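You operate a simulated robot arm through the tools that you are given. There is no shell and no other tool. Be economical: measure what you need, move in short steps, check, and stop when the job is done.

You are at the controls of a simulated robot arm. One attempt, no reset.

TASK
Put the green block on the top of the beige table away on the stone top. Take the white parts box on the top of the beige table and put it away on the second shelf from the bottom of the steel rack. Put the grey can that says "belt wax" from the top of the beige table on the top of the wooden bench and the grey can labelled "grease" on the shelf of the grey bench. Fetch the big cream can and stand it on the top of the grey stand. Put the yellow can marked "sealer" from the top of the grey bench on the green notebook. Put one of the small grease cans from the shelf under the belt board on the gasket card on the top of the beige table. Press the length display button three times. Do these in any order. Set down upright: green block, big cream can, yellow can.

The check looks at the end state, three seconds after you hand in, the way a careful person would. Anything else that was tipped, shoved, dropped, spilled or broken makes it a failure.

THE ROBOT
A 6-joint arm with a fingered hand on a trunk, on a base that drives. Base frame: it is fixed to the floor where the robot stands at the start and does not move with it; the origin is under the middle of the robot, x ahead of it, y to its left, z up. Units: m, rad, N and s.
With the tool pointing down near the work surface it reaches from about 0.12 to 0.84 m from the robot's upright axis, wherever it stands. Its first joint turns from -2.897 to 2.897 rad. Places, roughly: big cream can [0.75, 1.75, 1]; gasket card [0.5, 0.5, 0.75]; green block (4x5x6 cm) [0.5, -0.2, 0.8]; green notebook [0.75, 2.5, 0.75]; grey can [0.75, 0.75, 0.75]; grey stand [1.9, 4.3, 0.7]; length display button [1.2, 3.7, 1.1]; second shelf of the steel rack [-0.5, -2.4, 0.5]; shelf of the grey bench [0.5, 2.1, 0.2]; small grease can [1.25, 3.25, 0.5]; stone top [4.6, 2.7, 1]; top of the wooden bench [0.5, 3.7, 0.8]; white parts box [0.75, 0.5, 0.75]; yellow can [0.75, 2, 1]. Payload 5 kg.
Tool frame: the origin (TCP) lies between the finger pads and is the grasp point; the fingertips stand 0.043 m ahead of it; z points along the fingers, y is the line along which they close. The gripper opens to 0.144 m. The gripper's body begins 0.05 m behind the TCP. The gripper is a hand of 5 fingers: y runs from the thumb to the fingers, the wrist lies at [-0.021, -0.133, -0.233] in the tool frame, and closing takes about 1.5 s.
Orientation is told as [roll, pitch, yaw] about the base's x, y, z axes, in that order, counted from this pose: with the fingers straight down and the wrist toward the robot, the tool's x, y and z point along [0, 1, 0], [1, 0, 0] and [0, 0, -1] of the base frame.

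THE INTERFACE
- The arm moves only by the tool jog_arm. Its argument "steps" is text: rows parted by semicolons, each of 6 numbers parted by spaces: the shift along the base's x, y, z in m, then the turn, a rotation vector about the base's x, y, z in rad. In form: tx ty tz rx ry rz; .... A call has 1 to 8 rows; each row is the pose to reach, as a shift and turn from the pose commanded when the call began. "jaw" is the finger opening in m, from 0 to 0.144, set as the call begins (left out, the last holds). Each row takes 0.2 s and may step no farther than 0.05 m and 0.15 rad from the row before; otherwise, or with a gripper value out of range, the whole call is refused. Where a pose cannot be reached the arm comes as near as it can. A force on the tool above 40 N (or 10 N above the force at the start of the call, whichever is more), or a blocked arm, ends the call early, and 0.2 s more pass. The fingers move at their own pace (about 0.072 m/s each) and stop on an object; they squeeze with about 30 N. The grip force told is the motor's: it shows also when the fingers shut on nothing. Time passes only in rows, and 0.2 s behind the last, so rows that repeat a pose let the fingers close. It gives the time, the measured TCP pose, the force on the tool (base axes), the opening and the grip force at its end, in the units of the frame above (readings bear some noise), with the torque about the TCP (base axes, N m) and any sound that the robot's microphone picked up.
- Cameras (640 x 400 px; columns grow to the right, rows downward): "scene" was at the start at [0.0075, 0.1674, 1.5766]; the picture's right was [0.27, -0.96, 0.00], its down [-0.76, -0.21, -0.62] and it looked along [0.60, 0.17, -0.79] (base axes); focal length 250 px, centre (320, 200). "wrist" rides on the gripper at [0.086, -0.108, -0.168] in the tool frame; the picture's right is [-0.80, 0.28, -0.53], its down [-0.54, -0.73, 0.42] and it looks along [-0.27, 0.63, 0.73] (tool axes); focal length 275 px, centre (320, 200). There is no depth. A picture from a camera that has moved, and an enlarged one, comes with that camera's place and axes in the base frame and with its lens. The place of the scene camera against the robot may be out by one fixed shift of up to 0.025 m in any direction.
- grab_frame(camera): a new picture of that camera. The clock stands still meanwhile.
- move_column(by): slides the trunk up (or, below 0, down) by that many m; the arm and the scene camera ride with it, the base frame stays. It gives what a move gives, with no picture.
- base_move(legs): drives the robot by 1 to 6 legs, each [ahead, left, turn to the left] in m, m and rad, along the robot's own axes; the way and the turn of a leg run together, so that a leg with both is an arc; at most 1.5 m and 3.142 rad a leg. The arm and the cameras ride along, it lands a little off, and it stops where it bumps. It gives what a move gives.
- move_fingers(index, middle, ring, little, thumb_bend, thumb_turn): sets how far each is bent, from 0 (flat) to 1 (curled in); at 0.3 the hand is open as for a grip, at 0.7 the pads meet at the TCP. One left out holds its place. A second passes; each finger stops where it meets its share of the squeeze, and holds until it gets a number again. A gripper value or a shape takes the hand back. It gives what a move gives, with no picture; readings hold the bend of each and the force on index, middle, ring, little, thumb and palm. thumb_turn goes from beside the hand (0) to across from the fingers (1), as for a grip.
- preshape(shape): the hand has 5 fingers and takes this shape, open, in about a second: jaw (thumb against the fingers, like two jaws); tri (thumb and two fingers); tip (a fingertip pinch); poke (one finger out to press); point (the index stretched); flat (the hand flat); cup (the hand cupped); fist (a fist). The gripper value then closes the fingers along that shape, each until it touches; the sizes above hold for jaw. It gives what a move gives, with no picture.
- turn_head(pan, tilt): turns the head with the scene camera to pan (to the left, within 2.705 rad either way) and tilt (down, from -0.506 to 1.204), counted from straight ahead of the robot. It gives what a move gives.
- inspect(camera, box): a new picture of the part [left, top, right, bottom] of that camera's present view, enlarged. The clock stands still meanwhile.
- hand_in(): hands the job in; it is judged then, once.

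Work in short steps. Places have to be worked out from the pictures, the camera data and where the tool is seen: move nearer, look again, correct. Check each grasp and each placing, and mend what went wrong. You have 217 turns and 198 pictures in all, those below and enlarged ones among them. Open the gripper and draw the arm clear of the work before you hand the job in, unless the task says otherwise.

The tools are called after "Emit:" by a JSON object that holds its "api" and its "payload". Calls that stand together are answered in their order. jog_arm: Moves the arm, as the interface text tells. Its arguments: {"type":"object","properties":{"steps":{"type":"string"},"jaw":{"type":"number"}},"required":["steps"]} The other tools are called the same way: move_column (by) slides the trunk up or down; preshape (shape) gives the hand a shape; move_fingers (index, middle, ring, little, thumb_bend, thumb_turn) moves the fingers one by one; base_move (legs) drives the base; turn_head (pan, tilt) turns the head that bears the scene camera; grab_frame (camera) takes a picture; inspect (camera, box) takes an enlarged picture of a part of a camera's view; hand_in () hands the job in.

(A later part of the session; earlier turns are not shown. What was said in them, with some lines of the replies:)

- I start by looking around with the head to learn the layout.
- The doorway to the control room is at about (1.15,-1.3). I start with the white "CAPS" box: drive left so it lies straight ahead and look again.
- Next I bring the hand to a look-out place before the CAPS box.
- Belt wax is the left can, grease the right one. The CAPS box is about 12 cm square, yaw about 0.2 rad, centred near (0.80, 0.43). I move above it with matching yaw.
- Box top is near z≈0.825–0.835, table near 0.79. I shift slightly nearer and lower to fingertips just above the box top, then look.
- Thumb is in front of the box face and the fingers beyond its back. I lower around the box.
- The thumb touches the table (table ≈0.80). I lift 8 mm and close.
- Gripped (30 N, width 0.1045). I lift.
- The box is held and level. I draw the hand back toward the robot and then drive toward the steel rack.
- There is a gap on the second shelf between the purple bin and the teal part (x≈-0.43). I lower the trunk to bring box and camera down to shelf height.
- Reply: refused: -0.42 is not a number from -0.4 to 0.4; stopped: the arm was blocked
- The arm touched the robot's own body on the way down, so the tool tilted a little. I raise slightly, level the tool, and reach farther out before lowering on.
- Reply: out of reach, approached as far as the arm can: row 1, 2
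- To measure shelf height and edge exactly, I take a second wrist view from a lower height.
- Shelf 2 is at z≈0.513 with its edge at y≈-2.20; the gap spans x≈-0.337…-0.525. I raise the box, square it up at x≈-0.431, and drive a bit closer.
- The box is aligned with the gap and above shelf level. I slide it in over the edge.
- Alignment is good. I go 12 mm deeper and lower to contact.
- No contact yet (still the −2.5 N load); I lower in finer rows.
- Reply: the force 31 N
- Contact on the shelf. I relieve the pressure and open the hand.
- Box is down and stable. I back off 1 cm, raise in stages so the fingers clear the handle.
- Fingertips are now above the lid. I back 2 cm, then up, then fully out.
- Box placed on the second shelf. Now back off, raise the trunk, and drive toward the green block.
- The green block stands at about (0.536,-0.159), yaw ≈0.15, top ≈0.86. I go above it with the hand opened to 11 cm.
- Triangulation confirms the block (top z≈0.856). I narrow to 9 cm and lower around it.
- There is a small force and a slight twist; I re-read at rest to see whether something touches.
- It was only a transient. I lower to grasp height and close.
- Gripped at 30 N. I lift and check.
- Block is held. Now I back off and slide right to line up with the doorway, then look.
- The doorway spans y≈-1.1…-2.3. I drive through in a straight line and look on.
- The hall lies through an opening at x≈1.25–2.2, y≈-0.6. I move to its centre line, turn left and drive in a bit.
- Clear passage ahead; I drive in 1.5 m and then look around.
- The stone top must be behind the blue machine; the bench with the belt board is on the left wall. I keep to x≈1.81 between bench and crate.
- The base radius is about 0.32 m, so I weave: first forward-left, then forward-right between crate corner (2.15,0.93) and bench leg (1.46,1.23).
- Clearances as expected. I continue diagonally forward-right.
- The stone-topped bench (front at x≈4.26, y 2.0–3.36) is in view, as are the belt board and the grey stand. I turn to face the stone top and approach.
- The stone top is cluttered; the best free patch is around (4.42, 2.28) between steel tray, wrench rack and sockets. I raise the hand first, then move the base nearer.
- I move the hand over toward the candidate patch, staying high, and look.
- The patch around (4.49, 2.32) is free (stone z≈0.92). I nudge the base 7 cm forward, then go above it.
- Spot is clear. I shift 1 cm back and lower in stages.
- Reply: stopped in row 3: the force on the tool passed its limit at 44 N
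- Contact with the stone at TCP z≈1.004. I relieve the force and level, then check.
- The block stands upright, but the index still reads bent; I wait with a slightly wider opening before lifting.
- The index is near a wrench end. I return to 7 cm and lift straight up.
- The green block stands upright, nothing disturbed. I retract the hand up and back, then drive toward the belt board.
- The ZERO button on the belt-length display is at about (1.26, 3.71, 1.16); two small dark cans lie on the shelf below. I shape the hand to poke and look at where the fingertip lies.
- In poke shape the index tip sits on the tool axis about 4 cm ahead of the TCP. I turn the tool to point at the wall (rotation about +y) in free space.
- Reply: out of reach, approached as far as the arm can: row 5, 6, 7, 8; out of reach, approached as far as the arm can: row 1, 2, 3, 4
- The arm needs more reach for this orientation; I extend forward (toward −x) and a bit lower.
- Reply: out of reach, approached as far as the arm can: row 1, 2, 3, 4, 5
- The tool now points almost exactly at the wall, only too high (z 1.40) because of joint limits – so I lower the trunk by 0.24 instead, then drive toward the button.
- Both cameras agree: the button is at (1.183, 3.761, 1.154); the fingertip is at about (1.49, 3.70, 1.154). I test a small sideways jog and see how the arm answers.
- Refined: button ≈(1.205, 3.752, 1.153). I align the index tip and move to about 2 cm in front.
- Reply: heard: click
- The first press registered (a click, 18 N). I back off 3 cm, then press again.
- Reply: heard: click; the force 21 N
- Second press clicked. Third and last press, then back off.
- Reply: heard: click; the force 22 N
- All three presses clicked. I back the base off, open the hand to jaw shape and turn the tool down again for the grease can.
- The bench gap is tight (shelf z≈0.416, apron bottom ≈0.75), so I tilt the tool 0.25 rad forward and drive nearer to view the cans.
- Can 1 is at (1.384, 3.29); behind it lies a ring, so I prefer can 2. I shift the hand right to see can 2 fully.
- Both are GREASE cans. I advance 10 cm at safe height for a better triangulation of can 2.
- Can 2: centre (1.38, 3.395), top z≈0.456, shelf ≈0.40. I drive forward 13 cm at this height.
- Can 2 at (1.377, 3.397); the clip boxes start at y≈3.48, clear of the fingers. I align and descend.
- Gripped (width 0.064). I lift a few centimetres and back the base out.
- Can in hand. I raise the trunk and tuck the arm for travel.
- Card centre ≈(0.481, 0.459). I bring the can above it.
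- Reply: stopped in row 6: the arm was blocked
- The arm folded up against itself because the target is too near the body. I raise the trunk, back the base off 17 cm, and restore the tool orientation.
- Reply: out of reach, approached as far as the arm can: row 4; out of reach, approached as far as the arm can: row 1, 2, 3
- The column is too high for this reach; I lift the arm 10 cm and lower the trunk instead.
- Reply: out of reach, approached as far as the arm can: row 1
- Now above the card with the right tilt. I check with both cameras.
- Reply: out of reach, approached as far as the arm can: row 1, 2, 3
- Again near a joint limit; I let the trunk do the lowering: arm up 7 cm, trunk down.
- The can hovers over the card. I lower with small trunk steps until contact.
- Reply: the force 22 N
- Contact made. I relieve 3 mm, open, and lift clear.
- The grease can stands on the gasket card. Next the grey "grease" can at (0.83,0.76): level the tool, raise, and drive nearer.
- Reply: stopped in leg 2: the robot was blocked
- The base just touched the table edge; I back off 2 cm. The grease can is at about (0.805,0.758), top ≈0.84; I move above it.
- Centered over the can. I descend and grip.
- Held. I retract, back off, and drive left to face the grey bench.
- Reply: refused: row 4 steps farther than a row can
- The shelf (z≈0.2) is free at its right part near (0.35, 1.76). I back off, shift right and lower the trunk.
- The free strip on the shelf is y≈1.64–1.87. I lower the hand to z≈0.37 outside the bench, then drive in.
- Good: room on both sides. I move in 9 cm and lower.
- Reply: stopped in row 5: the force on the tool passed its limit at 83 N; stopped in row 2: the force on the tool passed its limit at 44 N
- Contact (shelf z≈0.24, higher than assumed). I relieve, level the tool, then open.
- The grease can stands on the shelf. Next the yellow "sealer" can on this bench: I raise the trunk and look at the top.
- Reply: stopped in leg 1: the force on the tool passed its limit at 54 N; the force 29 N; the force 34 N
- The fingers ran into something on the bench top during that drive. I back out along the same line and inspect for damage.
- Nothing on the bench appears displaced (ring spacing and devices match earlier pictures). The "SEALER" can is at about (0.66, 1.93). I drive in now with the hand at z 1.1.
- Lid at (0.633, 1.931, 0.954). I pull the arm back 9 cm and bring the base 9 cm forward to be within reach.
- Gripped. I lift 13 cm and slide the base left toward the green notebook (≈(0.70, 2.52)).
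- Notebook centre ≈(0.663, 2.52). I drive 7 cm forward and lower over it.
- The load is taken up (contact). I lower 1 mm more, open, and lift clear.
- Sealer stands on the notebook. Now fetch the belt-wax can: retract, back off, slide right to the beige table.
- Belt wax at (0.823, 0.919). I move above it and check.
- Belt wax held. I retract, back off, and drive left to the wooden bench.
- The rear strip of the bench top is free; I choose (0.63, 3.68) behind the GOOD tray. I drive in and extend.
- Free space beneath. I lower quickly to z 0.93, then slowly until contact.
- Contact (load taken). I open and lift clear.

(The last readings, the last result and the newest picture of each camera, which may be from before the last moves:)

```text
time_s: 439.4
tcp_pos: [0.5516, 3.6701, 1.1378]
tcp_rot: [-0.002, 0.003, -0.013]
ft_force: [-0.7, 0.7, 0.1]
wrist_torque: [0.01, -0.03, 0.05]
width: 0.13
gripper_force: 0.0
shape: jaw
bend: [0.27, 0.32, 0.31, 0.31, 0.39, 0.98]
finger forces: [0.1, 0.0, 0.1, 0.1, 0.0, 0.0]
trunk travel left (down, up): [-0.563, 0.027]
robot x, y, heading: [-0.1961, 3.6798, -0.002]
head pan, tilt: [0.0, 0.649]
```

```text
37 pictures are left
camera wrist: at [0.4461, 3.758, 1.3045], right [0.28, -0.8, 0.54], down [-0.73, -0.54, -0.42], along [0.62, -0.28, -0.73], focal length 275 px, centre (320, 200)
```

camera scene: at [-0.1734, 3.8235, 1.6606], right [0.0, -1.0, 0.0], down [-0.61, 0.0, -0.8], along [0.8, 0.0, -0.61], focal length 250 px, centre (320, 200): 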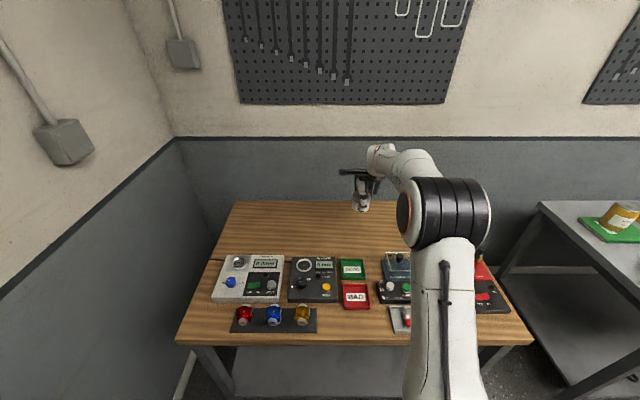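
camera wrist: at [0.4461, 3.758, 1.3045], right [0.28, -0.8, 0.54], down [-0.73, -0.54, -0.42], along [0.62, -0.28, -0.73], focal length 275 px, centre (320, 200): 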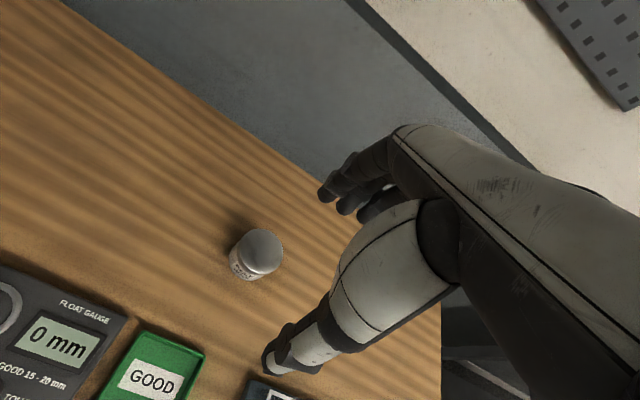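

Belt wax placed. Last: the big cream can on the grey bench. I raise the hand, back off and slide right.

Emit:
{"api": "jog_arm", "payload": {"steps": "-0.03 0 0.04 0 0 0;-0.06 0 0.08 0 0 0;-0.09 0 0.12 0 0 0", "jaw": 0.144}}

Emit:
{"api": "base_move", "payload": {"legs": [[-0.35, 0, 0], [0, -1.0, 0], [0, -0.9, 0]]}}

Emit:
{"api": "base_move", "payload": {"legs": [[0.25, 0, 0]]}}

Emit:
{"api": "grab_frame", "payload": {"camera": "wrist"}}

Emit:
{"api": "grab_frame", "payload": {"camera": "scene"}}

```text
time_s: 440.2
tcp_pos: [0.4614, 3.6682, 1.2562]
tcp_rot: [-0.002, 0.005, -0.012]
ft_force: [0.1, 0.7, -0.8]
wrist_torque: [0.01, 0.01, -0.01]
width: 0.1437
gripper_force: 0.1
shape: jaw
bend: [0.3, 0.3, 0.3, 0.3, 0.3, 0.98]
finger forces: [0.0, 0.0, 0.0, 0.0, 0.0, 0.0]
trunk travel left (down, up): [-0.563, 0.027]
robot x, y, heading: [-0.1947, 3.6756, 0.001]
head pan, tilt: [0.0, 0.649]
```

```text
time_s: 451.7
tcp_pos: [0.101, 1.7475, 1.2568]
tcp_rot: [-0.003, 0.007, -0.029]
ft_force: [-0.3, 0.1, -0.7]
wrist_torque: [-0.01, 0.02, -0.01]
width: 0.1439
gripper_force: 0.1
shape: jaw
bend: [0.3, 0.3, 0.3, 0.3, 0.3, 0.98]
finger forces: [0.1, 0.0, 0.0, 0.0, 0.0, 0.0]
trunk travel left (down, up): [-0.563, 0.027]
robot x, y, heading: [-0.5623, 1.7657, -0.018]
head pan, tilt: [0.0, 0.649]
```

```text
time_s: 453.5
tcp_pos: [0.3521, 1.7466, 1.2552]
tcp_rot: [-0.004, 0.004, -0.025]
ft_force: [0.1, 0.7, 0.2]
wrist_torque: [-0.01, 0.03, 0.03]
width: 0.1441
gripper_force: 0.1
shape: jaw
bend: [0.3, 0.3, 0.3, 0.3, 0.3, 0.98]
finger forces: [0.0, 0.1, 0.0, 0.0, 0.0, 0.0]
trunk travel left (down, up): [-0.563, 0.027]
robot x, y, heading: [-0.3046, 1.7635, -0.011]
head pan, tilt: [0.0, 0.649]
```

```text
36 pictures are left
camera wrist: at [0.2477, 1.8354, 1.4228], right [0.27, -0.8, 0.54], down [-0.74, -0.53, -0.42], along [0.62, -0.29, -0.73], focal length 275 px, centre (320, 200)
```

wrist: 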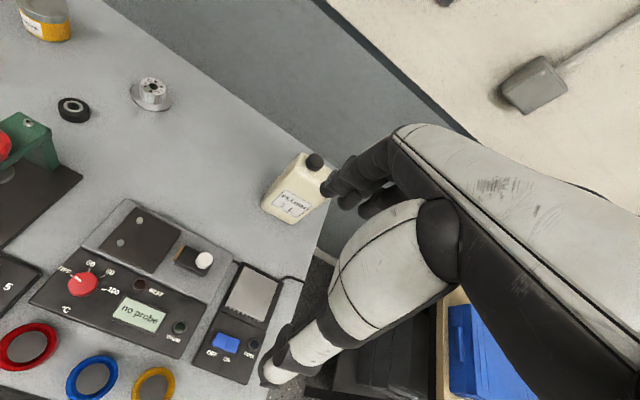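

```text
35 pictures are left
camera scene: at [-0.2833, 1.9083, 1.6606], right [-0.01, -1.0, 0.0], down [-0.6, 0.01, -0.8], along [0.8, -0.01, -0.61], focal length 250 px, centre (320, 200)
```

scene: 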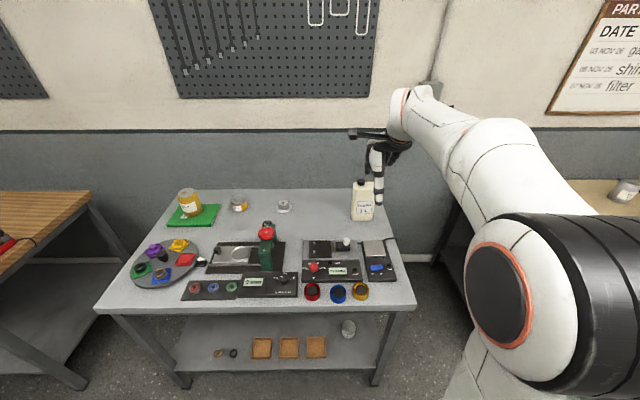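

The cream can ("FLUSH 1 L") stands near (0.675, 1.69), about 11 cm wide, yaw ≈0.16, cap top ≈1.05. I go above it for a closer look.

Emit:
{"api": "base_move", "payload": {"legs": [[0.135, 0, 0.011]]}}

Emit:
{"api": "jog_arm", "payload": {"steps": "0.03 -0.01 0 0 0 0.05;0.06 -0.02 0 0 0 0.1;0.09 -0.035 0 0 0 0.15;0.12 -0.05 0 0 0 0.18;0.14 -0.055 -0.02 0 0 0.18"}}

Emit:
{"api": "grab_frame", "payload": {"camera": "wrist"}}

Emit:
{"api": "inspect", "payload": {"camera": "scene", "box": [310, 120, 430, 240]}}

```text
time_s: 454.8
tcp_pos: [0.4868, 1.7512, 1.2553]
tcp_rot: [-0.004, 0.008, -0.017]
ft_force: [1.1, -0.3, 0.1]
wrist_torque: [0.01, 0.01, 0.01]
width: 0.1438
gripper_force: 0.0
shape: jaw
bend: [0.3, 0.3, 0.3, 0.3, 0.3, 0.98]
finger forces: [0.0, 0.0, 0.1, 0.1, 0.0, 0.0]
trunk travel left (down, up): [-0.563, 0.027]
robot x, y, heading: [-0.1746, 1.7596, -0.009]
head pan, tilt: [0.0, 0.649]
```

```text
time_s: 456.0
tcp_pos: [0.6261, 1.6954, 1.2347]
tcp_rot: [-0.003, 0.005, 0.163]
ft_force: [-0.8, 0.4, 0.0]
wrist_torque: [0.05, -0.03, 0.0]
width: 0.1436
gripper_force: 0.1
shape: jaw
bend: [0.3, 0.3, 0.3, 0.3, 0.3, 0.98]
finger forces: [0.0, 0.1, 0.0, 0.1, 0.0, 0.0]
trunk travel left (down, up): [-0.563, 0.027]
robot x, y, heading: [-0.1737, 1.7615, -0.005]
head pan, tilt: [0.0, 0.649]
```

```text
34 pictures are left
camera wrist: at [0.5067, 1.7641, 1.4019], right [0.41, -0.74, 0.54], down [-0.63, -0.66, -0.42], along [0.66, -0.16, -0.73], focal length 275 px, centre (320, 200)
```

wrist: 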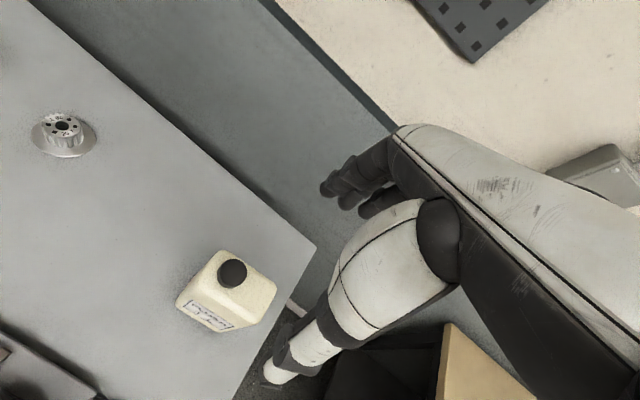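

```text
3.33 times, centred on (370, 180) of scene
camera zoom: at [-0.1512, 1.9074, 1.6607], right [0.0, -1.0, 0.0], down [-0.6, 0.0, -0.8], along [0.8, 0.0, -0.6], focal length 835 px, centre (153, 267)
```

zoom: 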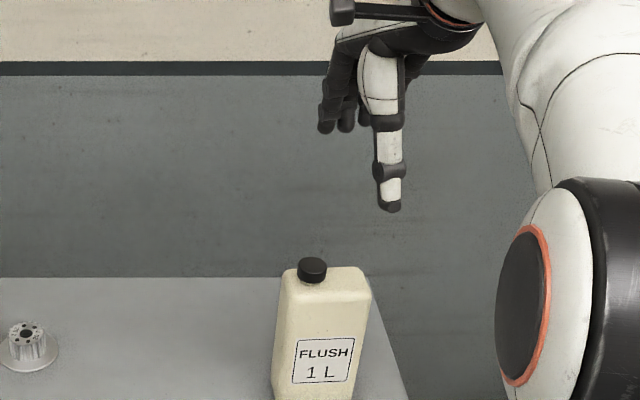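

Refined: top centre (0.63, 1.71), about 6×9.5 cm, cap at (0.627,1.731) top 1.066. I lower to just above and then in small steps to grip height.

Emit:
{"api": "jog_arm", "payload": {"steps": "0.002 0.006 -0.045 0 0 -0.03;0.004 0.012 -0.09 0 0 -0.03;0.004 0.012 -0.13 0 0 -0.03", "jaw": 0.12}}

Emit:
{"api": "grab_frame", "payload": {"camera": "wrist"}}

Emit:
{"api": "inspect", "payload": {"camera": "scene", "box": [320, 150, 410, 240]}}

```text
time_s: 456.8
tcp_pos: [0.6301, 1.7081, 1.1036]
tcp_rot: [-0.004, 0.006, 0.135]
ft_force: [0.1, -0.2, -0.2]
wrist_torque: [-0.04, 0.02, 0.03]
width: 0.1205
gripper_force: 0.1
shape: jaw
bend: [0.26, 0.33, 0.31, 0.32, 0.48, 0.99]
finger forces: [0.1, 0.0, 0.0, 0.0, 0.0, 0.1]
trunk travel left (down, up): [-0.563, 0.027]
robot x, y, heading: [-0.1748, 1.7562, -0.004]
head pan, tilt: [0.0, 0.649]
```

```text
32 pictures are left
camera wrist: at [0.5119, 1.7793, 1.2709], right [0.39, -0.75, 0.54], down [-0.65, -0.64, -0.42], along [0.65, -0.18, -0.73], focal length 275 px, centre (320, 200)
```

wrist: 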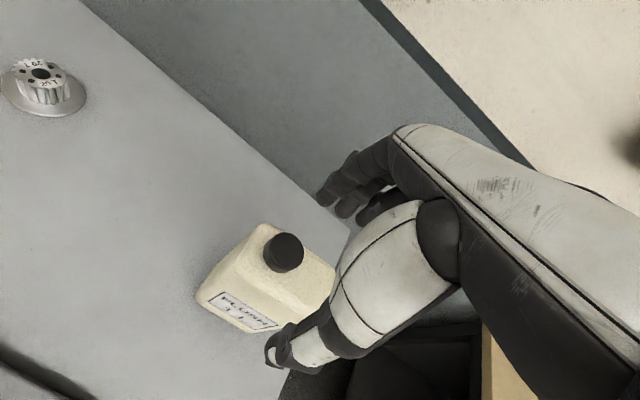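

```text
4.44 times, centred on (365, 195) of scene
camera zoom: at [-0.1513, 1.9074, 1.6607], right [0.0, -1.0, 0.0], down [-0.6, 0.0, -0.8], along [0.8, 0.0, -0.6], focal length 1113 px, centre (120, 222)
```

zoom: 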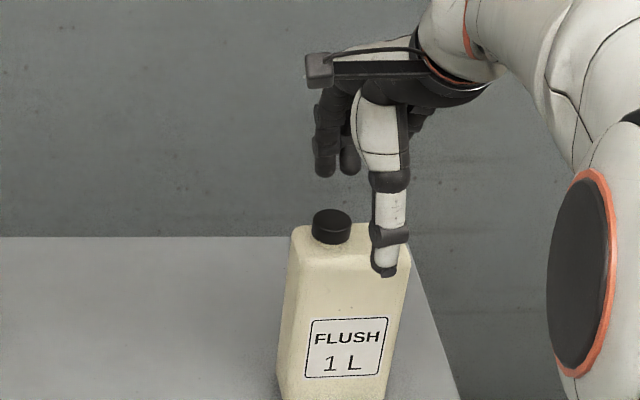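

Emit:
{"api": "jog_arm", "payload": {"steps": "-0.009 0.004 -0.02 0 0 0;-0.009 0.004 -0.045 0 0 0;-0.009 0.004 -0.065 0 0 0;-0.009 0.004 -0.073 0 0 0"}}

Emit:
{"api": "inspect", "payload": {"camera": "scene", "box": [320, 150, 410, 240]}}

```text
time_s: 457.8
tcp_pos: [0.6215, 1.7125, 1.0324]
tcp_rot: [-0.003, 0.005, 0.134]
ft_force: [-0.3, -0.3, 0.2]
wrist_torque: [-0.01, 0.01, -0.01]
width: 0.1202
gripper_force: 0.1
shape: jaw
bend: [0.26, 0.33, 0.31, 0.32, 0.48, 0.99]
finger forces: [0.0, 0.1, 0.1, 0.0, 0.0, 0.1]
trunk travel left (down, up): [-0.563, 0.027]
robot x, y, heading: [-0.1768, 1.7583, 0.001]
head pan, tilt: [0.0, 0.649]
```

```text
4.44 times, centred on (365, 195) of scene
camera zoom: at [-0.1518, 1.9075, 1.6607], right [0.0, -1.0, 0.0], down [-0.6, 0.0, -0.8], along [0.8, 0.0, -0.6], focal length 1113 px, centre (120, 222)
```

zoom: 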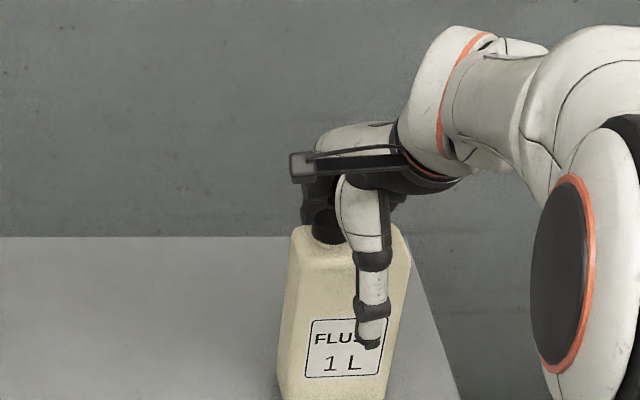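

No contact yet; I go 1 cm lower carefully, then close.

Emit:
{"api": "jog_arm", "payload": {"steps": "0 0 -0.004 0 0 0;0 0 -0.008 0 0 0;0 0 -0.012 0 0 0"}}

Emit:
{"api": "jog_arm", "payload": {"steps": "0 0 0 0 0 0;0 0 0 0 0 0;0 0 0 0 0 0;0 0 0 0 0 0;0 0 0 0 0 0", "jaw": 0.03}}

Emit:
{"api": "jog_arm", "payload": {"steps": "0 0 0.008 0 0 0;0 0 0.02 0 0 0;0 0 0.03 0 0 0"}}

Emit:
{"api": "inspect", "payload": {"camera": "scene", "box": [310, 140, 430, 250]}}

```text
time_s: 458.6
tcp_pos: [0.6209, 1.7119, 1.0205]
tcp_rot: [-0.004, 0.006, 0.134]
ft_force: [-0.7, -0.5, 0.0]
wrist_torque: [-0.01, -0.01, 0.02]
width: 0.1204
gripper_force: 0.1
shape: jaw
bend: [0.26, 0.33, 0.31, 0.32, 0.48, 0.99]
finger forces: [0.0, 0.1, 0.0, 0.0, 0.0, 0.1]
trunk travel left (down, up): [-0.563, 0.027]
robot x, y, heading: [-0.1716, 1.7587, -0.003]
head pan, tilt: [0.0, 0.649]
```

```text
time_s: 459.8
tcp_pos: [0.6211, 1.7114, 1.0198]
tcp_rot: [-0.003, 0.005, 0.134]
ft_force: [2.4, -0.1, 2.1]
wrist_torque: [-0.01, -0.15, 0.05]
width: 0.0572
gripper_force: 29.7
shape: jaw
bend: [0.74, 0.49, 0.48, 0.47, 0.74, 1.0]
finger forces: [16.2, 8.5, 3.9, 0.0, 25.6, 0.1]
trunk travel left (down, up): [-0.563, 0.027]
robot x, y, heading: [-0.1717, 1.7586, -0.0]
head pan, tilt: [0.0, 0.649]
```

```text
time_s: 460.6
tcp_pos: [0.621, 1.7129, 1.0507]
tcp_rot: [-0.003, 0.006, 0.135]
ft_force: [-0.6, 0.5, -11.0]
wrist_torque: [0.06, -0.03, 0.03]
width: 0.0568
gripper_force: 30.4
shape: jaw
bend: [0.74, 0.49, 0.48, 0.47, 0.74, 1.0]
finger forces: [14.9, 7.7, 3.3, 0.1, 26.5, 0.0]
trunk travel left (down, up): [-0.563, 0.027]
robot x, y, heading: [-0.1706, 1.7595, -0.006]
head pan, tilt: [0.0, 0.649]
```

```text
3.64 times, centred on (370, 195) of scene
camera zoom: at [-0.1511, 1.9075, 1.6606], right [0.0, -1.0, 0.0], down [-0.6, 0.0, -0.8], along [0.8, 0.0, -0.6], focal length 910 px, centre (138, 218)
```

zoom: 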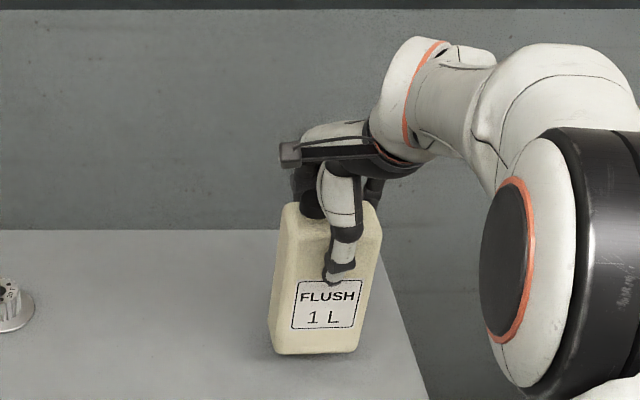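

Lifted cleanly (11 N). I raise further, tuck the arm, and start the long drive to the hall.

Emit:
{"api": "jog_arm", "payload": {"steps": "0 0 0.03 0 0 0;0 0 0.06 0 0 0;0 0 0.09 0 0 0;0 0 0.12 0 0 0;0 0 0.15 0 0 0"}}

Emit:
{"api": "jog_arm", "payload": {"steps": "-0.04 0.005 0 0 0 -0.02;-0.08 0.01 0 0 0 -0.04;-0.12 0.015 0 0 0 -0.06;-0.16 0.02 0 0 0 -0.08;-0.2 0.025 0 0 0 -0.1;-0.24 0.03 0 0 0 -0.12;-0.27 0.035 0 0 0 -0.13"}}

Emit:
{"api": "base_move", "payload": {"legs": [[-0.4, 0, 0], [0, -1.2, 0]]}}

Emit:
{"api": "base_move", "payload": {"legs": [[0, -1.2, 0], [0, -1.05, 0]]}}

Emit:
{"api": "grab_frame", "payload": {"camera": "wrist"}}

```text
time_s: 461.8
tcp_pos: [0.6222, 1.7131, 1.1996]
tcp_rot: [-0.004, 0.008, 0.134]
ft_force: [-0.8, 0.3, -12.5]
wrist_torque: [0.04, 0.05, -0.02]
width: 0.0569
gripper_force: 29.9
shape: jaw
bend: [0.74, 0.49, 0.48, 0.47, 0.74, 1.0]
finger forces: [14.9, 7.5, 3.3, 0.0, 26.4, 0.0]
trunk travel left (down, up): [-0.563, 0.027]
robot x, y, heading: [-0.1754, 1.7628, -0.005]
head pan, tilt: [0.0, 0.649]
```

```text
time_s: 463.4
tcp_pos: [0.3495, 1.7462, 1.2019]
tcp_rot: [-0.002, 0.006, 0.004]
ft_force: [-0.4, -1.5, -10.1]
wrist_torque: [-0.01, -0.02, 0.0]
width: 0.0568
gripper_force: 30.4
shape: jaw
bend: [0.74, 0.49, 0.48, 0.47, 0.74, 1.0]
finger forces: [15.3, 7.7, 3.6, 0.0, 27.1, 0.1]
trunk travel left (down, up): [-0.563, 0.027]
robot x, y, heading: [-0.1777, 1.7599, -0.001]
head pan, tilt: [0.0, 0.649]
```

```text
time_s: 471.6
tcp_pos: [-0.0551, 0.5579, 1.2012]
tcp_rot: [-0.003, 0.007, 0.018]
ft_force: [0.5, 0.9, -10.6]
wrist_torque: [0.01, 0.06, 0.02]
width: 0.0566
gripper_force: 30.3
shape: jaw
bend: [0.74, 0.49, 0.48, 0.47, 0.74, 1.0]
finger forces: [15.4, 7.7, 3.5, 0.0, 27.1, 0.0]
trunk travel left (down, up): [-0.563, 0.027]
robot x, y, heading: [-0.5758, 0.5634, 0.009]
head pan, tilt: [0.0, 0.649]
```

```text
time_s: 482.5
tcp_pos: [-0.043, -1.6531, 1.2007]
tcp_rot: [-0.004, 0.007, 0.027]
ft_force: [-0.7, -0.4, -9.8]
wrist_torque: [0.06, 0.03, -0.02]
width: 0.0568
gripper_force: 30.1
shape: jaw
bend: [0.74, 0.49, 0.48, 0.47, 0.74, 1.0]
finger forces: [15.4, 7.7, 3.5, 0.0, 27.0, 0.0]
trunk travel left (down, up): [-0.563, 0.027]
robot x, y, heading: [-0.5677, -1.6519, 0.017]
head pan, tilt: [0.0, 0.649]
```

```text
28 pictures are left
camera wrist: at [-0.1525, -1.5699, 1.3678], right [0.31, -0.79, 0.54], down [-0.71, -0.56, -0.42], along [0.63, -0.25, -0.74], focal length 275 px, centre (320, 200)
```

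wrist: 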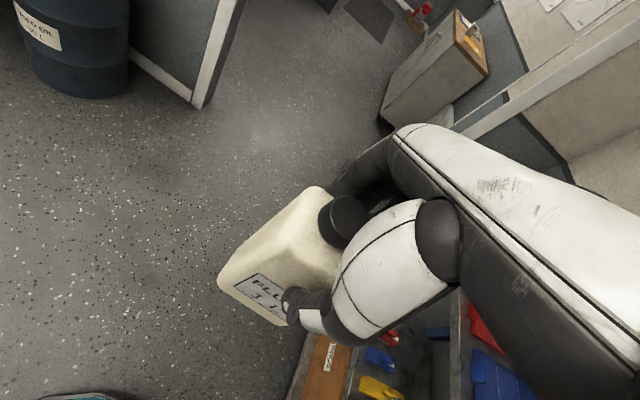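

Still held well. I drive through the doorway and turn into the hall.

Emit:
{"api": "base_move", "payload": {"legs": [[1.15, -0.06, -0.017], [1.1, 0, 0]]}}

Emit:
{"api": "base_move", "payload": {"legs": [[0, 0, 1.565]]}}

```text
time_s: 493.6
tcp_pos: [2.1979, -1.7347, 1.2004]
tcp_rot: [-0.004, 0.007, -0.001]
ft_force: [0.2, 0.0, -11.4]
wrist_torque: [0.05, 0.02, -0.04]
width: 0.0568
gripper_force: 30.2
shape: jaw
bend: [0.74, 0.49, 0.48, 0.47, 0.74, 1.0]
finger forces: [15.4, 7.7, 3.6, 0.1, 27.0, 0.1]
trunk travel left (down, up): [-0.563, 0.027]
robot x, y, heading: [1.6723, -1.7178, -0.008]
head pan, tilt: [0.0, 0.649]
```

```text
time_s: 497.9
tcp_pos: [1.6839, -1.1945, 1.2011]
tcp_rot: [-0.004, 0.006, 1.581]
ft_force: [0.5, 0.0, -11.2]
wrist_torque: [-0.05, 0.04, -0.04]
width: 0.0571
gripper_force: 30.1
shape: jaw
bend: [0.74, 0.49, 0.48, 0.47, 0.74, 1.0]
finger forces: [14.7, 7.2, 3.2, 0.0, 25.5, 0.0]
trunk travel left (down, up): [-0.563, 0.027]
robot x, y, heading: [1.6735, -1.7221, 1.571]
head pan, tilt: [0.0, 0.649]
```

Emit:
{"api": "base_move", "payload": {"legs": [[1.45, -0.04, 0], [1.05, 0, 0]]}}

```text
time_s: 509.9
tcp_pos: [1.6679, 1.2736, 1.2006]
tcp_rot: [-0.004, 0.008, 1.612]
ft_force: [-0.5, 0.3, -10.7]
wrist_torque: [-0.05, 0.03, 0.01]
width: 0.0567
gripper_force: 30.0
shape: jaw
bend: [0.74, 0.49, 0.49, 0.47, 0.74, 1.0]
finger forces: [14.8, 7.4, 3.4, 0.0, 26.2, 0.0]
trunk travel left (down, up): [-0.563, 0.027]
robot x, y, heading: [1.6701, 0.7515, 1.605]
head pan, tilt: [0.0, 0.649]
```

Emit:
{"api": "base_move", "payload": {"legs": [[0, 0, -0.034], [0.32, -0.14, 0], [0.27, -0.12, 0]]}}

Emit:
{"api": "base_move", "payload": {"legs": [[0.6, -0.28, 0], [0.6, -0.15, 0]]}}

Emit:
{"api": "turn_head", "payload": {"pan": 0.3, "tilt": 0.5}}

Emit:
{"api": "grab_frame", "payload": {"camera": "scene"}}

```text
time_s: 514.2
tcp_pos: [1.9343, 1.8667, 1.2003]
tcp_rot: [-0.004, 0.01, 1.591]
ft_force: [0.6, -0.1, -10.7]
wrist_torque: [-0.07, 0.07, 0.0]
width: 0.0568
gripper_force: 29.7
shape: jaw
bend: [0.74, 0.49, 0.49, 0.47, 0.74, 1.0]
finger forces: [15.1, 7.5, 3.7, 0.1, 26.3, 0.0]
trunk travel left (down, up): [-0.563, 0.027]
robot x, y, heading: [1.9286, 1.3401, 1.58]
head pan, tilt: [0.0, 0.649]
```

```text
time_s: 520.9
tcp_pos: [2.3587, 3.063, 1.1991]
tcp_rot: [-0.004, 0.01, 1.579]
ft_force: [0.6, 0.8, -10.9]
wrist_torque: [-0.06, 0.04, 0.02]
width: 0.0565
gripper_force: 29.8
shape: jaw
bend: [0.74, 0.49, 0.49, 0.47, 0.74, 1.0]
finger forces: [14.9, 7.5, 3.6, 0.0, 26.4, 0.1]
trunk travel left (down, up): [-0.563, 0.027]
robot x, y, heading: [2.345, 2.5402, 1.573]
head pan, tilt: [0.0, 0.649]
```

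```text
time_s: 521.7
tcp_pos: [2.3573, 3.0637, 1.1982]
tcp_rot: [-0.002, 0.008, 1.579]
ft_force: [-0.3, 0.6, -11.2]
wrist_torque: [0.0, 0.05, -0.01]
width: 0.0565
gripper_force: 30.3
shape: jaw
bend: [0.74, 0.49, 0.49, 0.47, 0.74, 1.0]
finger forces: [14.9, 7.5, 3.6, 0.0, 26.4, 0.0]
trunk travel left (down, up): [-0.563, 0.027]
robot x, y, heading: [2.3442, 2.5438, 1.574]
head pan, tilt: [0.3, 0.499]
```

```text
27 pictures are left
camera scene: at [2.1584, 2.5573, 1.6739], right [0.95, 0.3, 0.0], down [0.14, -0.46, -0.88], along [-0.26, 0.84, -0.48], focal length 250 px, centre (320, 200)
```

scene: 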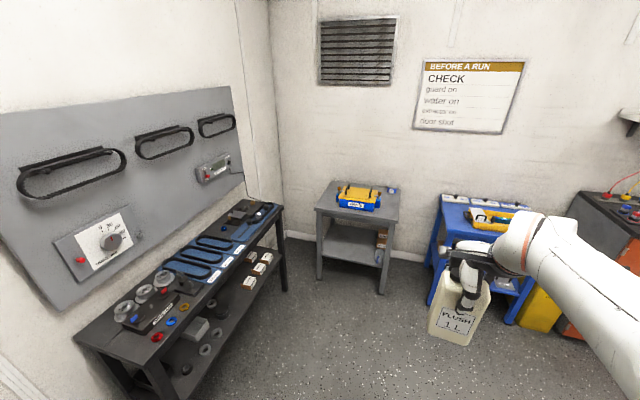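

Emit:
{"api": "inspect", "payload": {"camera": "scene", "box": [300, 170, 420, 245]}}

```text
5.33 times, centred on (360, 208) of scene
camera zoom: at [2.1584, 2.5573, 1.6739], right [0.95, 0.3, 0.0], down [0.14, -0.46, -0.88], along [-0.26, 0.84, -0.48], focal length 1335 px, centre (107, 160)
```

zoom: 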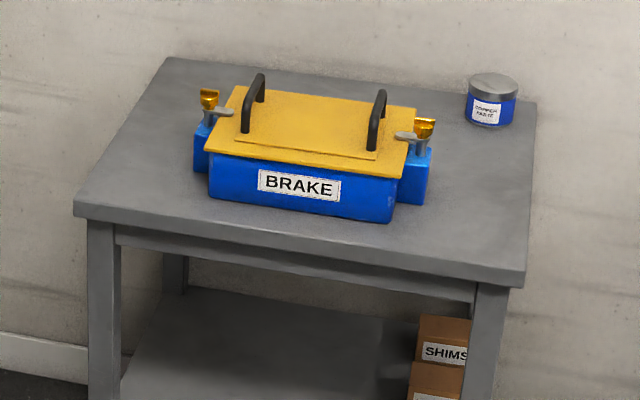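

The free spot is the front-right of the stand, around (2.165, 4.165). I drive closer and refine with the wrist camera.

Emit:
{"api": "base_move", "payload": {"legs": [[0.82, 0.19, 0]]}}

Emit:
{"api": "grab_frame", "payload": {"camera": "wrist"}}

Emit:
{"api": "turn_head", "payload": {"pan": 0.0, "tilt": 0.7}}

Emit:
{"api": "grab_frame", "payload": {"camera": "scene"}}

```text
time_s: 526.1
tcp_pos: [2.1544, 3.8717, 1.1992]
tcp_rot: [-0.005, 0.008, 1.59]
ft_force: [-0.2, -0.2, -10.5]
wrist_torque: [0.01, 0.05, 0.01]
width: 0.0567
gripper_force: 30.0
shape: jaw
bend: [0.74, 0.49, 0.49, 0.47, 0.74, 1.0]
finger forces: [15.0, 7.5, 3.6, 0.1, 26.4, 0.0]
trunk travel left (down, up): [-0.563, 0.027]
robot x, y, heading: [2.1478, 3.3478, 1.585]
head pan, tilt: [0.3, 0.499]
```

```text
25 pictures are left
camera wrist: at [2.0705, 3.7625, 1.3668], right [0.79, 0.3, 0.53], down [0.56, -0.72, -0.41], along [0.26, 0.62, -0.74], focal length 275 px, centre (320, 200)
```

wrist: 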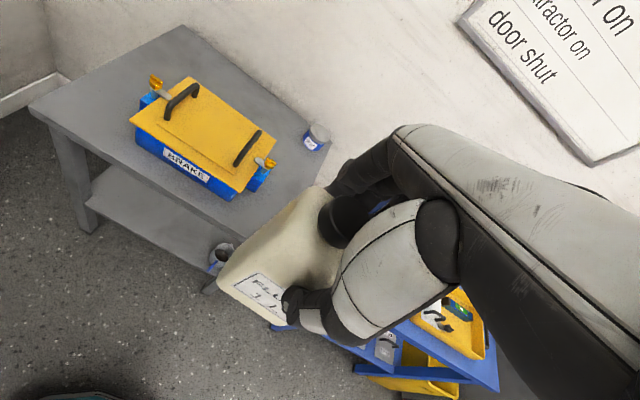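

```text
time_s: 526.9
tcp_pos: [2.1539, 3.8712, 1.1994]
tcp_rot: [-0.003, 0.011, 1.59]
ft_force: [0.4, 0.0, -10.4]
wrist_torque: [0.0, 0.04, -0.05]
width: 0.0562
gripper_force: 30.1
shape: jaw
bend: [0.74, 0.49, 0.49, 0.47, 0.74, 1.0]
finger forces: [15.0, 7.5, 3.6, 0.1, 26.4, 0.1]
trunk travel left (down, up): [-0.563, 0.027]
robot x, y, heading: [2.148, 3.3488, 1.586]
head pan, tilt: [0.0, 0.7]
```

```text
24 pictures are left
camera scene: at [1.9875, 3.3614, 1.6563], right [1.0, 0.01, 0.0], down [0.01, -0.64, -0.76], along [-0.01, 0.76, -0.64], focal length 250 px, centre (320, 200)
```

scene: 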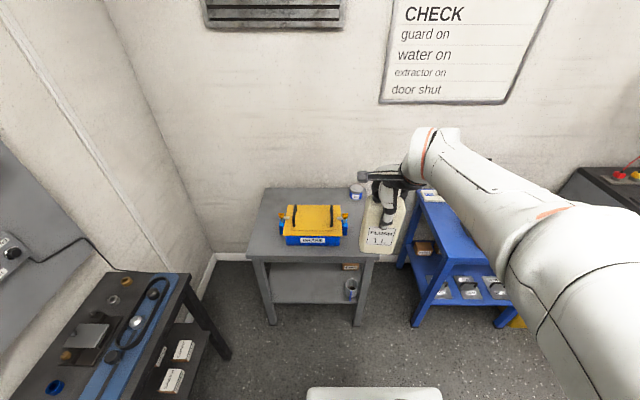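

Refined with the wrist camera: stand top z≈0.70, front edge y≈4.06, box front y≈4.15, its latch ends at x≈2.125. Target bottle centre (2.175, 4.13).

Emit:
{"api": "jog_arm", "payload": {"steps": "0.004 0.043 0 0 0 0;0.008 0.086 0 0 0 0;0.012 0.129 0 0 0 0;0.016 0.172 0 0 0 0;0.02 0.215 0 0 0 -0.01;0.021 0.258 -0.01 0 0 -0.02;0.021 0.258 -0.05 0 0 -0.02;0.021 0.258 -0.09 0 0 -0.02"}}

Emit:
{"api": "jog_arm", "payload": {"steps": "0 0 -0.04 0 0 0;0 0 -0.08 0 0 0;0 0 -0.12 0 0 0;0 0 -0.15 0 0 0"}}

Emit:
{"api": "grab_frame", "payload": {"camera": "wrist"}}

Emit:
{"api": "inspect", "payload": {"camera": "scene", "box": [240, 140, 440, 280]}}

```text
time_s: 528.7
tcp_pos: [2.175, 4.1292, 1.1073]
tcp_rot: [-0.003, 0.011, 1.571]
ft_force: [0.0, 1.2, -8.1]
wrist_torque: [-0.03, 0.0, 0.04]
width: 0.0565
gripper_force: 30.0
shape: jaw
bend: [0.74, 0.49, 0.49, 0.47, 0.74, 1.0]
finger forces: [15.6, 7.8, 3.8, 0.0, 26.8, 0.1]
trunk travel left (down, up): [-0.563, 0.027]
robot x, y, heading: [2.1482, 3.3483, 1.582]
head pan, tilt: [0.0, 0.7]
```

```text
time_s: 529.7
tcp_pos: [2.1734, 4.1296, 0.9591]
tcp_rot: [-0.003, 0.009, 1.57]
ft_force: [0.7, 1.2, -10.5]
wrist_torque: [-0.09, 0.07, -0.02]
width: 0.0563
gripper_force: 29.7
shape: jaw
bend: [0.74, 0.49, 0.49, 0.47, 0.74, 1.0]
finger forces: [15.5, 7.7, 3.7, 0.1, 26.7, 0.0]
trunk travel left (down, up): [-0.563, 0.027]
robot x, y, heading: [2.1459, 3.3484, 1.587]
head pan, tilt: [0.0, 0.7]
```

```text
23 pictures are left
camera wrist: at [2.0887, 4.024, 1.1265], right [0.79, 0.29, 0.53], down [0.54, -0.73, -0.41], along [0.27, 0.62, -0.74], focal length 275 px, centre (320, 200)
```

wrist: 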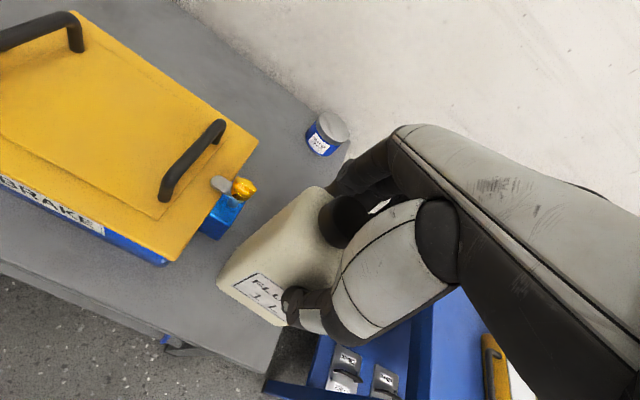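

```text
2.86 times, centred on (340, 210) of scene
camera zoom: at [1.9877, 3.3626, 1.6562], right [1.0, 0.01, 0.0], down [0.01, -0.65, -0.76], along [-0.01, 0.76, -0.65], focal length 715 px, centre (263, 171)
```

zoom: 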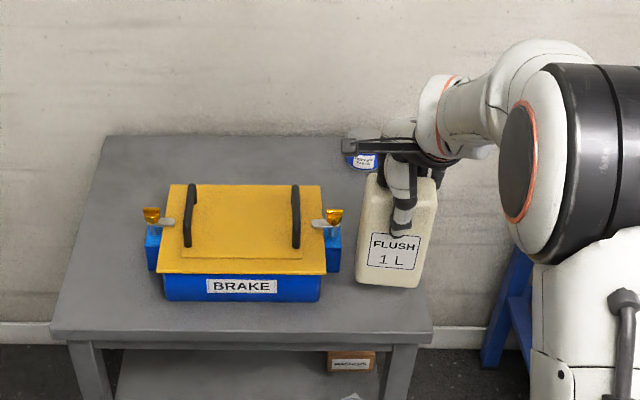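

Clear on all sides (bottle x 2.134–2.217, y from 4.107; stand edge at y 4.065, x 2.26). I shift 8 mm right and lower.

Emit:
{"api": "jog_arm", "payload": {"steps": "0.008 0 -0.025 0 0 0;0.008 0 -0.05 0 0 0;0.008 0 -0.065 0 0 0"}}

Emit:
{"api": "jog_arm", "payload": {"steps": "0 0 -0.004 0 0 0;0 0 -0.008 0 0 0"}}

```text
time_s: 530.7
tcp_pos: [2.1832, 4.136, 0.907]
tcp_rot: [-0.005, -0.014, 1.571]
ft_force: [-1.4, -6.5, 17.1]
wrist_torque: [-0.6, 0.05, -0.01]
width: 0.0587
gripper_force: 29.6
shape: jaw
bend: [0.74, 0.5, 0.49, 0.47, 0.74, 1.0]
finger forces: [15.6, 7.6, 4.0, 0.0, 33.0, 0.1]
trunk travel left (down, up): [-0.563, 0.027]
robot x, y, heading: [2.149, 3.3462, 1.586]
head pan, tilt: [0.0, 0.7]
stopped in row 3: the force on the tool passed its limit at 41 N (the readings are from after the stop); the commanded pose is now the measured one
```

```text
time_s: 531.2
tcp_pos: [2.1835, 4.1375, 0.9058]
tcp_rot: [-0.004, -0.022, 1.569]
ft_force: [-1.5, -8.1, 18.6]
wrist_torque: [-0.52, 0.01, -0.01]
width: 0.0588
gripper_force: 30.1
shape: jaw
bend: [0.74, 0.5, 0.5, 0.47, 0.74, 1.0]
finger forces: [14.9, 7.2, 3.9, 0.0, 33.8, 0.0]
trunk travel left (down, up): [-0.563, 0.027]
robot x, y, heading: [2.1517, 3.3501, 1.586]
head pan, tilt: [0.0, 0.7]
stopped in row 2: the force on the tool passed its limit at 43 N (the readings are from after the stop); the commanded pose is now the measured one
```

Contact at TCP ≈0.907 (stand ≈0.737). I relieve, level, and check the picture before releasing.

Emit:
{"api": "jog_arm", "payload": {"steps": "0 -0.005 0.003 -0.015 0 0;0 -0.007 0.005 -0.031 0 0;0 -0.007 0.005 -0.031 0 0"}}

Emit:
{"api": "inspect", "payload": {"camera": "scene", "box": [320, 160, 420, 280]}}

Emit:
{"api": "grab_frame", "payload": {"camera": "wrist"}}

```text
time_s: 532.0
tcp_pos: [2.1819, 4.1299, 0.9076]
tcp_rot: [-0.006, 0.016, 1.57]
ft_force: [0.5, 5.5, 2.7]
wrist_torque: [0.85, -0.08, 0.02]
width: 0.0573
gripper_force: 29.9
shape: jaw
bend: [0.74, 0.49, 0.48, 0.47, 0.74, 1.0]
finger forces: [17.6, 9.3, 3.8, 0.1, 25.8, 0.0]
trunk travel left (down, up): [-0.563, 0.027]
robot x, y, heading: [2.1471, 3.3469, 1.583]
head pan, tilt: [0.0, 0.7]
```

```text
3.33 times, centred on (370, 220) of scene
camera zoom: at [1.9876, 3.3607, 1.6562], right [1.0, 0.01, 0.0], down [0.01, -0.64, -0.76], along [-0.01, 0.76, -0.64], focal length 835 px, centre (153, 133)
```

zoom: 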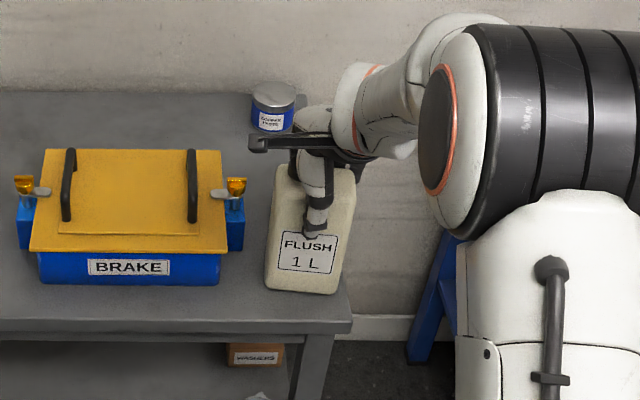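

```text
20 pictures are left
camera wrist: at [2.0959, 4.0254, 1.0758], right [0.79, 0.29, 0.53], down [0.54, -0.73, -0.41], along [0.27, 0.62, -0.74], focal length 275 px, centre (320, 200)
```

wrist: 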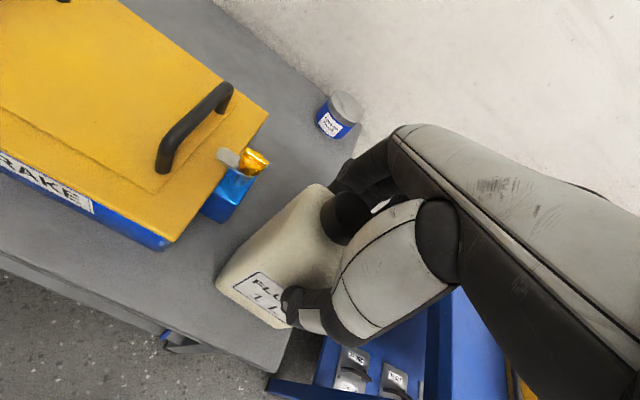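

The can stands on the stand. I take out the slight residual tilt and release.

Emit:
{"api": "jog_arm", "payload": {"steps": "0 0.001 -0.001 0.007 0 0;0 0.001 -0.001 0.007 0 0"}}

Emit:
{"api": "jog_arm", "payload": {"steps": "0 0 0 0 0 0;0 0 0 0 0 0;0 0 0 0 0 0;0 0 0 0 0 0", "jaw": 0.1}}

Emit:
{"api": "inspect", "payload": {"camera": "scene", "box": [320, 160, 420, 280]}}

```text
time_s: 532.6
tcp_pos: [2.1831, 4.1314, 0.9069]
tcp_rot: [-0.005, 0.007, 1.571]
ft_force: [1.0, -2.7, 8.8]
wrist_torque: [0.24, -0.03, -0.06]
width: 0.0573
gripper_force: 29.8
shape: jaw
bend: [0.74, 0.49, 0.49, 0.47, 0.74, 1.0]
finger forces: [15.8, 8.1, 3.5, 0.0, 29.6, 0.0]
trunk travel left (down, up): [-0.563, 0.027]
robot x, y, heading: [2.1497, 3.3455, 1.583]
head pan, tilt: [0.0, 0.7]
```

```text
time_s: 533.6
tcp_pos: [2.183, 4.1322, 0.9062]
tcp_rot: [-0.005, 0.01, 1.57]
ft_force: [0.0, -0.2, 0.8]
wrist_torque: [-0.03, -0.04, 0.03]
width: 0.0994
gripper_force: 0.1
shape: jaw
bend: [0.27, 0.38, 0.35, 0.35, 0.6, 0.99]
finger forces: [0.1, 0.0, 0.1, 0.1, 0.0, 0.1]
trunk travel left (down, up): [-0.563, 0.027]
robot x, y, heading: [2.1468, 3.3457, 1.586]
head pan, tilt: [0.0, 0.7]
```

```text
3.33 times, centred on (370, 220) of scene
camera zoom: at [1.9875, 3.3605, 1.6563], right [1.0, 0.01, 0.0], down [0.01, -0.64, -0.76], along [-0.01, 0.76, -0.64], focal length 835 px, centre (153, 133)
```

zoom: 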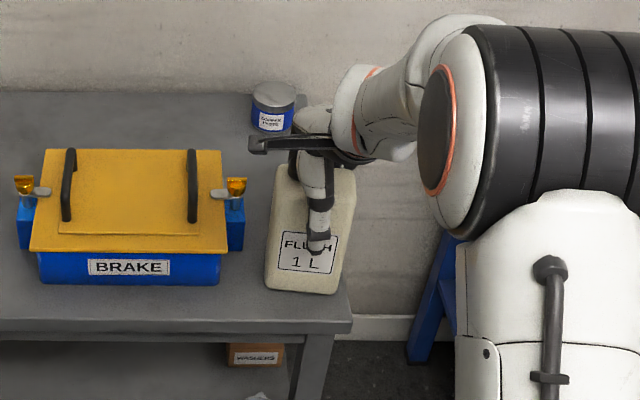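

Standing free. I lift straight up, then back away and look.

Emit:
{"api": "jog_arm", "payload": {"steps": "0 0 0.02 0 0 0;0 0 0.05 0 0 0;0 0 0.09 0 0 0;0 0 0.13 0 0 0;0 0 0.17 0 0 0;0 0 0.21 0 0 0;0 -0.03 0.25 0 0 0"}}

Emit:
{"api": "base_move", "payload": {"legs": [[-0.5, 0, 0]]}}

Emit:
{"api": "turn_head", "payload": {"pan": 0.2, "tilt": 0.55}}

Emit:
{"api": "grab_frame", "payload": {"camera": "scene"}}

```text
time_s: 535.2
tcp_pos: [2.182, 4.1027, 1.1572]
tcp_rot: [-0.005, 0.008, 1.57]
ft_force: [0.4, -0.5, -0.6]
wrist_torque: [0.0, 0.01, -0.04]
width: 0.0998
gripper_force: 0.1
shape: jaw
bend: [0.27, 0.38, 0.35, 0.35, 0.6, 0.99]
finger forces: [0.1, 0.1, 0.0, 0.0, 0.0, 0.1]
trunk travel left (down, up): [-0.563, 0.027]
robot x, y, heading: [2.1515, 3.341, 1.587]
head pan, tilt: [0.0, 0.7]
```

```text
time_s: 538.2
tcp_pos: [2.1854, 3.6034, 1.1561]
tcp_rot: [-0.006, 0.008, 1.577]
ft_force: [0.2, 0.2, -0.2]
wrist_torque: [0.04, -0.02, -0.04]
width: 0.0997
gripper_force: 0.0
shape: jaw
bend: [0.27, 0.38, 0.35, 0.35, 0.6, 0.99]
finger forces: [0.1, 0.0, 0.0, 0.0, 0.1, 0.0]
trunk travel left (down, up): [-0.563, 0.027]
robot x, y, heading: [2.1586, 2.844, 1.589]
head pan, tilt: [0.0, 0.7]
```

```text
time_s: 538.9
tcp_pos: [2.1851, 3.6027, 1.1547]
tcp_rot: [-0.006, 0.006, 1.58]
ft_force: [0.0, 0.0, -0.5]
wrist_torque: [-0.02, 0.04, 0.01]
width: 0.0999
gripper_force: 0.0
shape: jaw
bend: [0.27, 0.38, 0.35, 0.35, 0.6, 0.99]
finger forces: [0.1, 0.0, 0.1, 0.0, 0.0, 0.0]
trunk travel left (down, up): [-0.563, 0.027]
robot x, y, heading: [2.164, 2.847, 1.591]
head pan, tilt: [0.201, 0.55]
```

```text
18 pictures are left
camera scene: at [1.9781, 2.861, 1.6694], right [0.98, 0.22, 0.0], down [0.11, -0.51, -0.85], along [-0.19, 0.83, -0.52], focal length 250 px, centre (320, 200)
```

scene: 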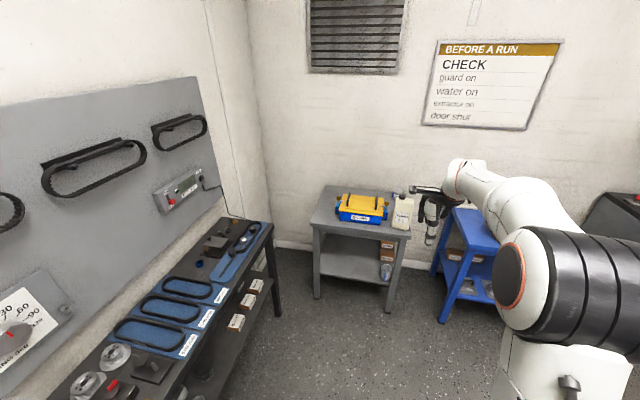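

All tasks are done: the cream can stands upright on the grey stand, the hand is open and clear of everything. I hand in.

Emit:
{"api": "hand_in", "payload": {}}

```text
The job is handed in.
```

I finished all eight jobs and handed in; I checked each placing with the cameras, and the length display button clicked three times.

Three contacts along the way could matter for the check:
- **Grey bench top:** on one drive my fingers ran into something on it (54 N). Later pictures showed nothing moved that I could see.
- **Beige table:** the base touched its front edge once. I saw nothing displaced on it.
- **Wrench rack on the stone top:** the index finger may have lightly brushed a wrench. Nothing looked disturbed.
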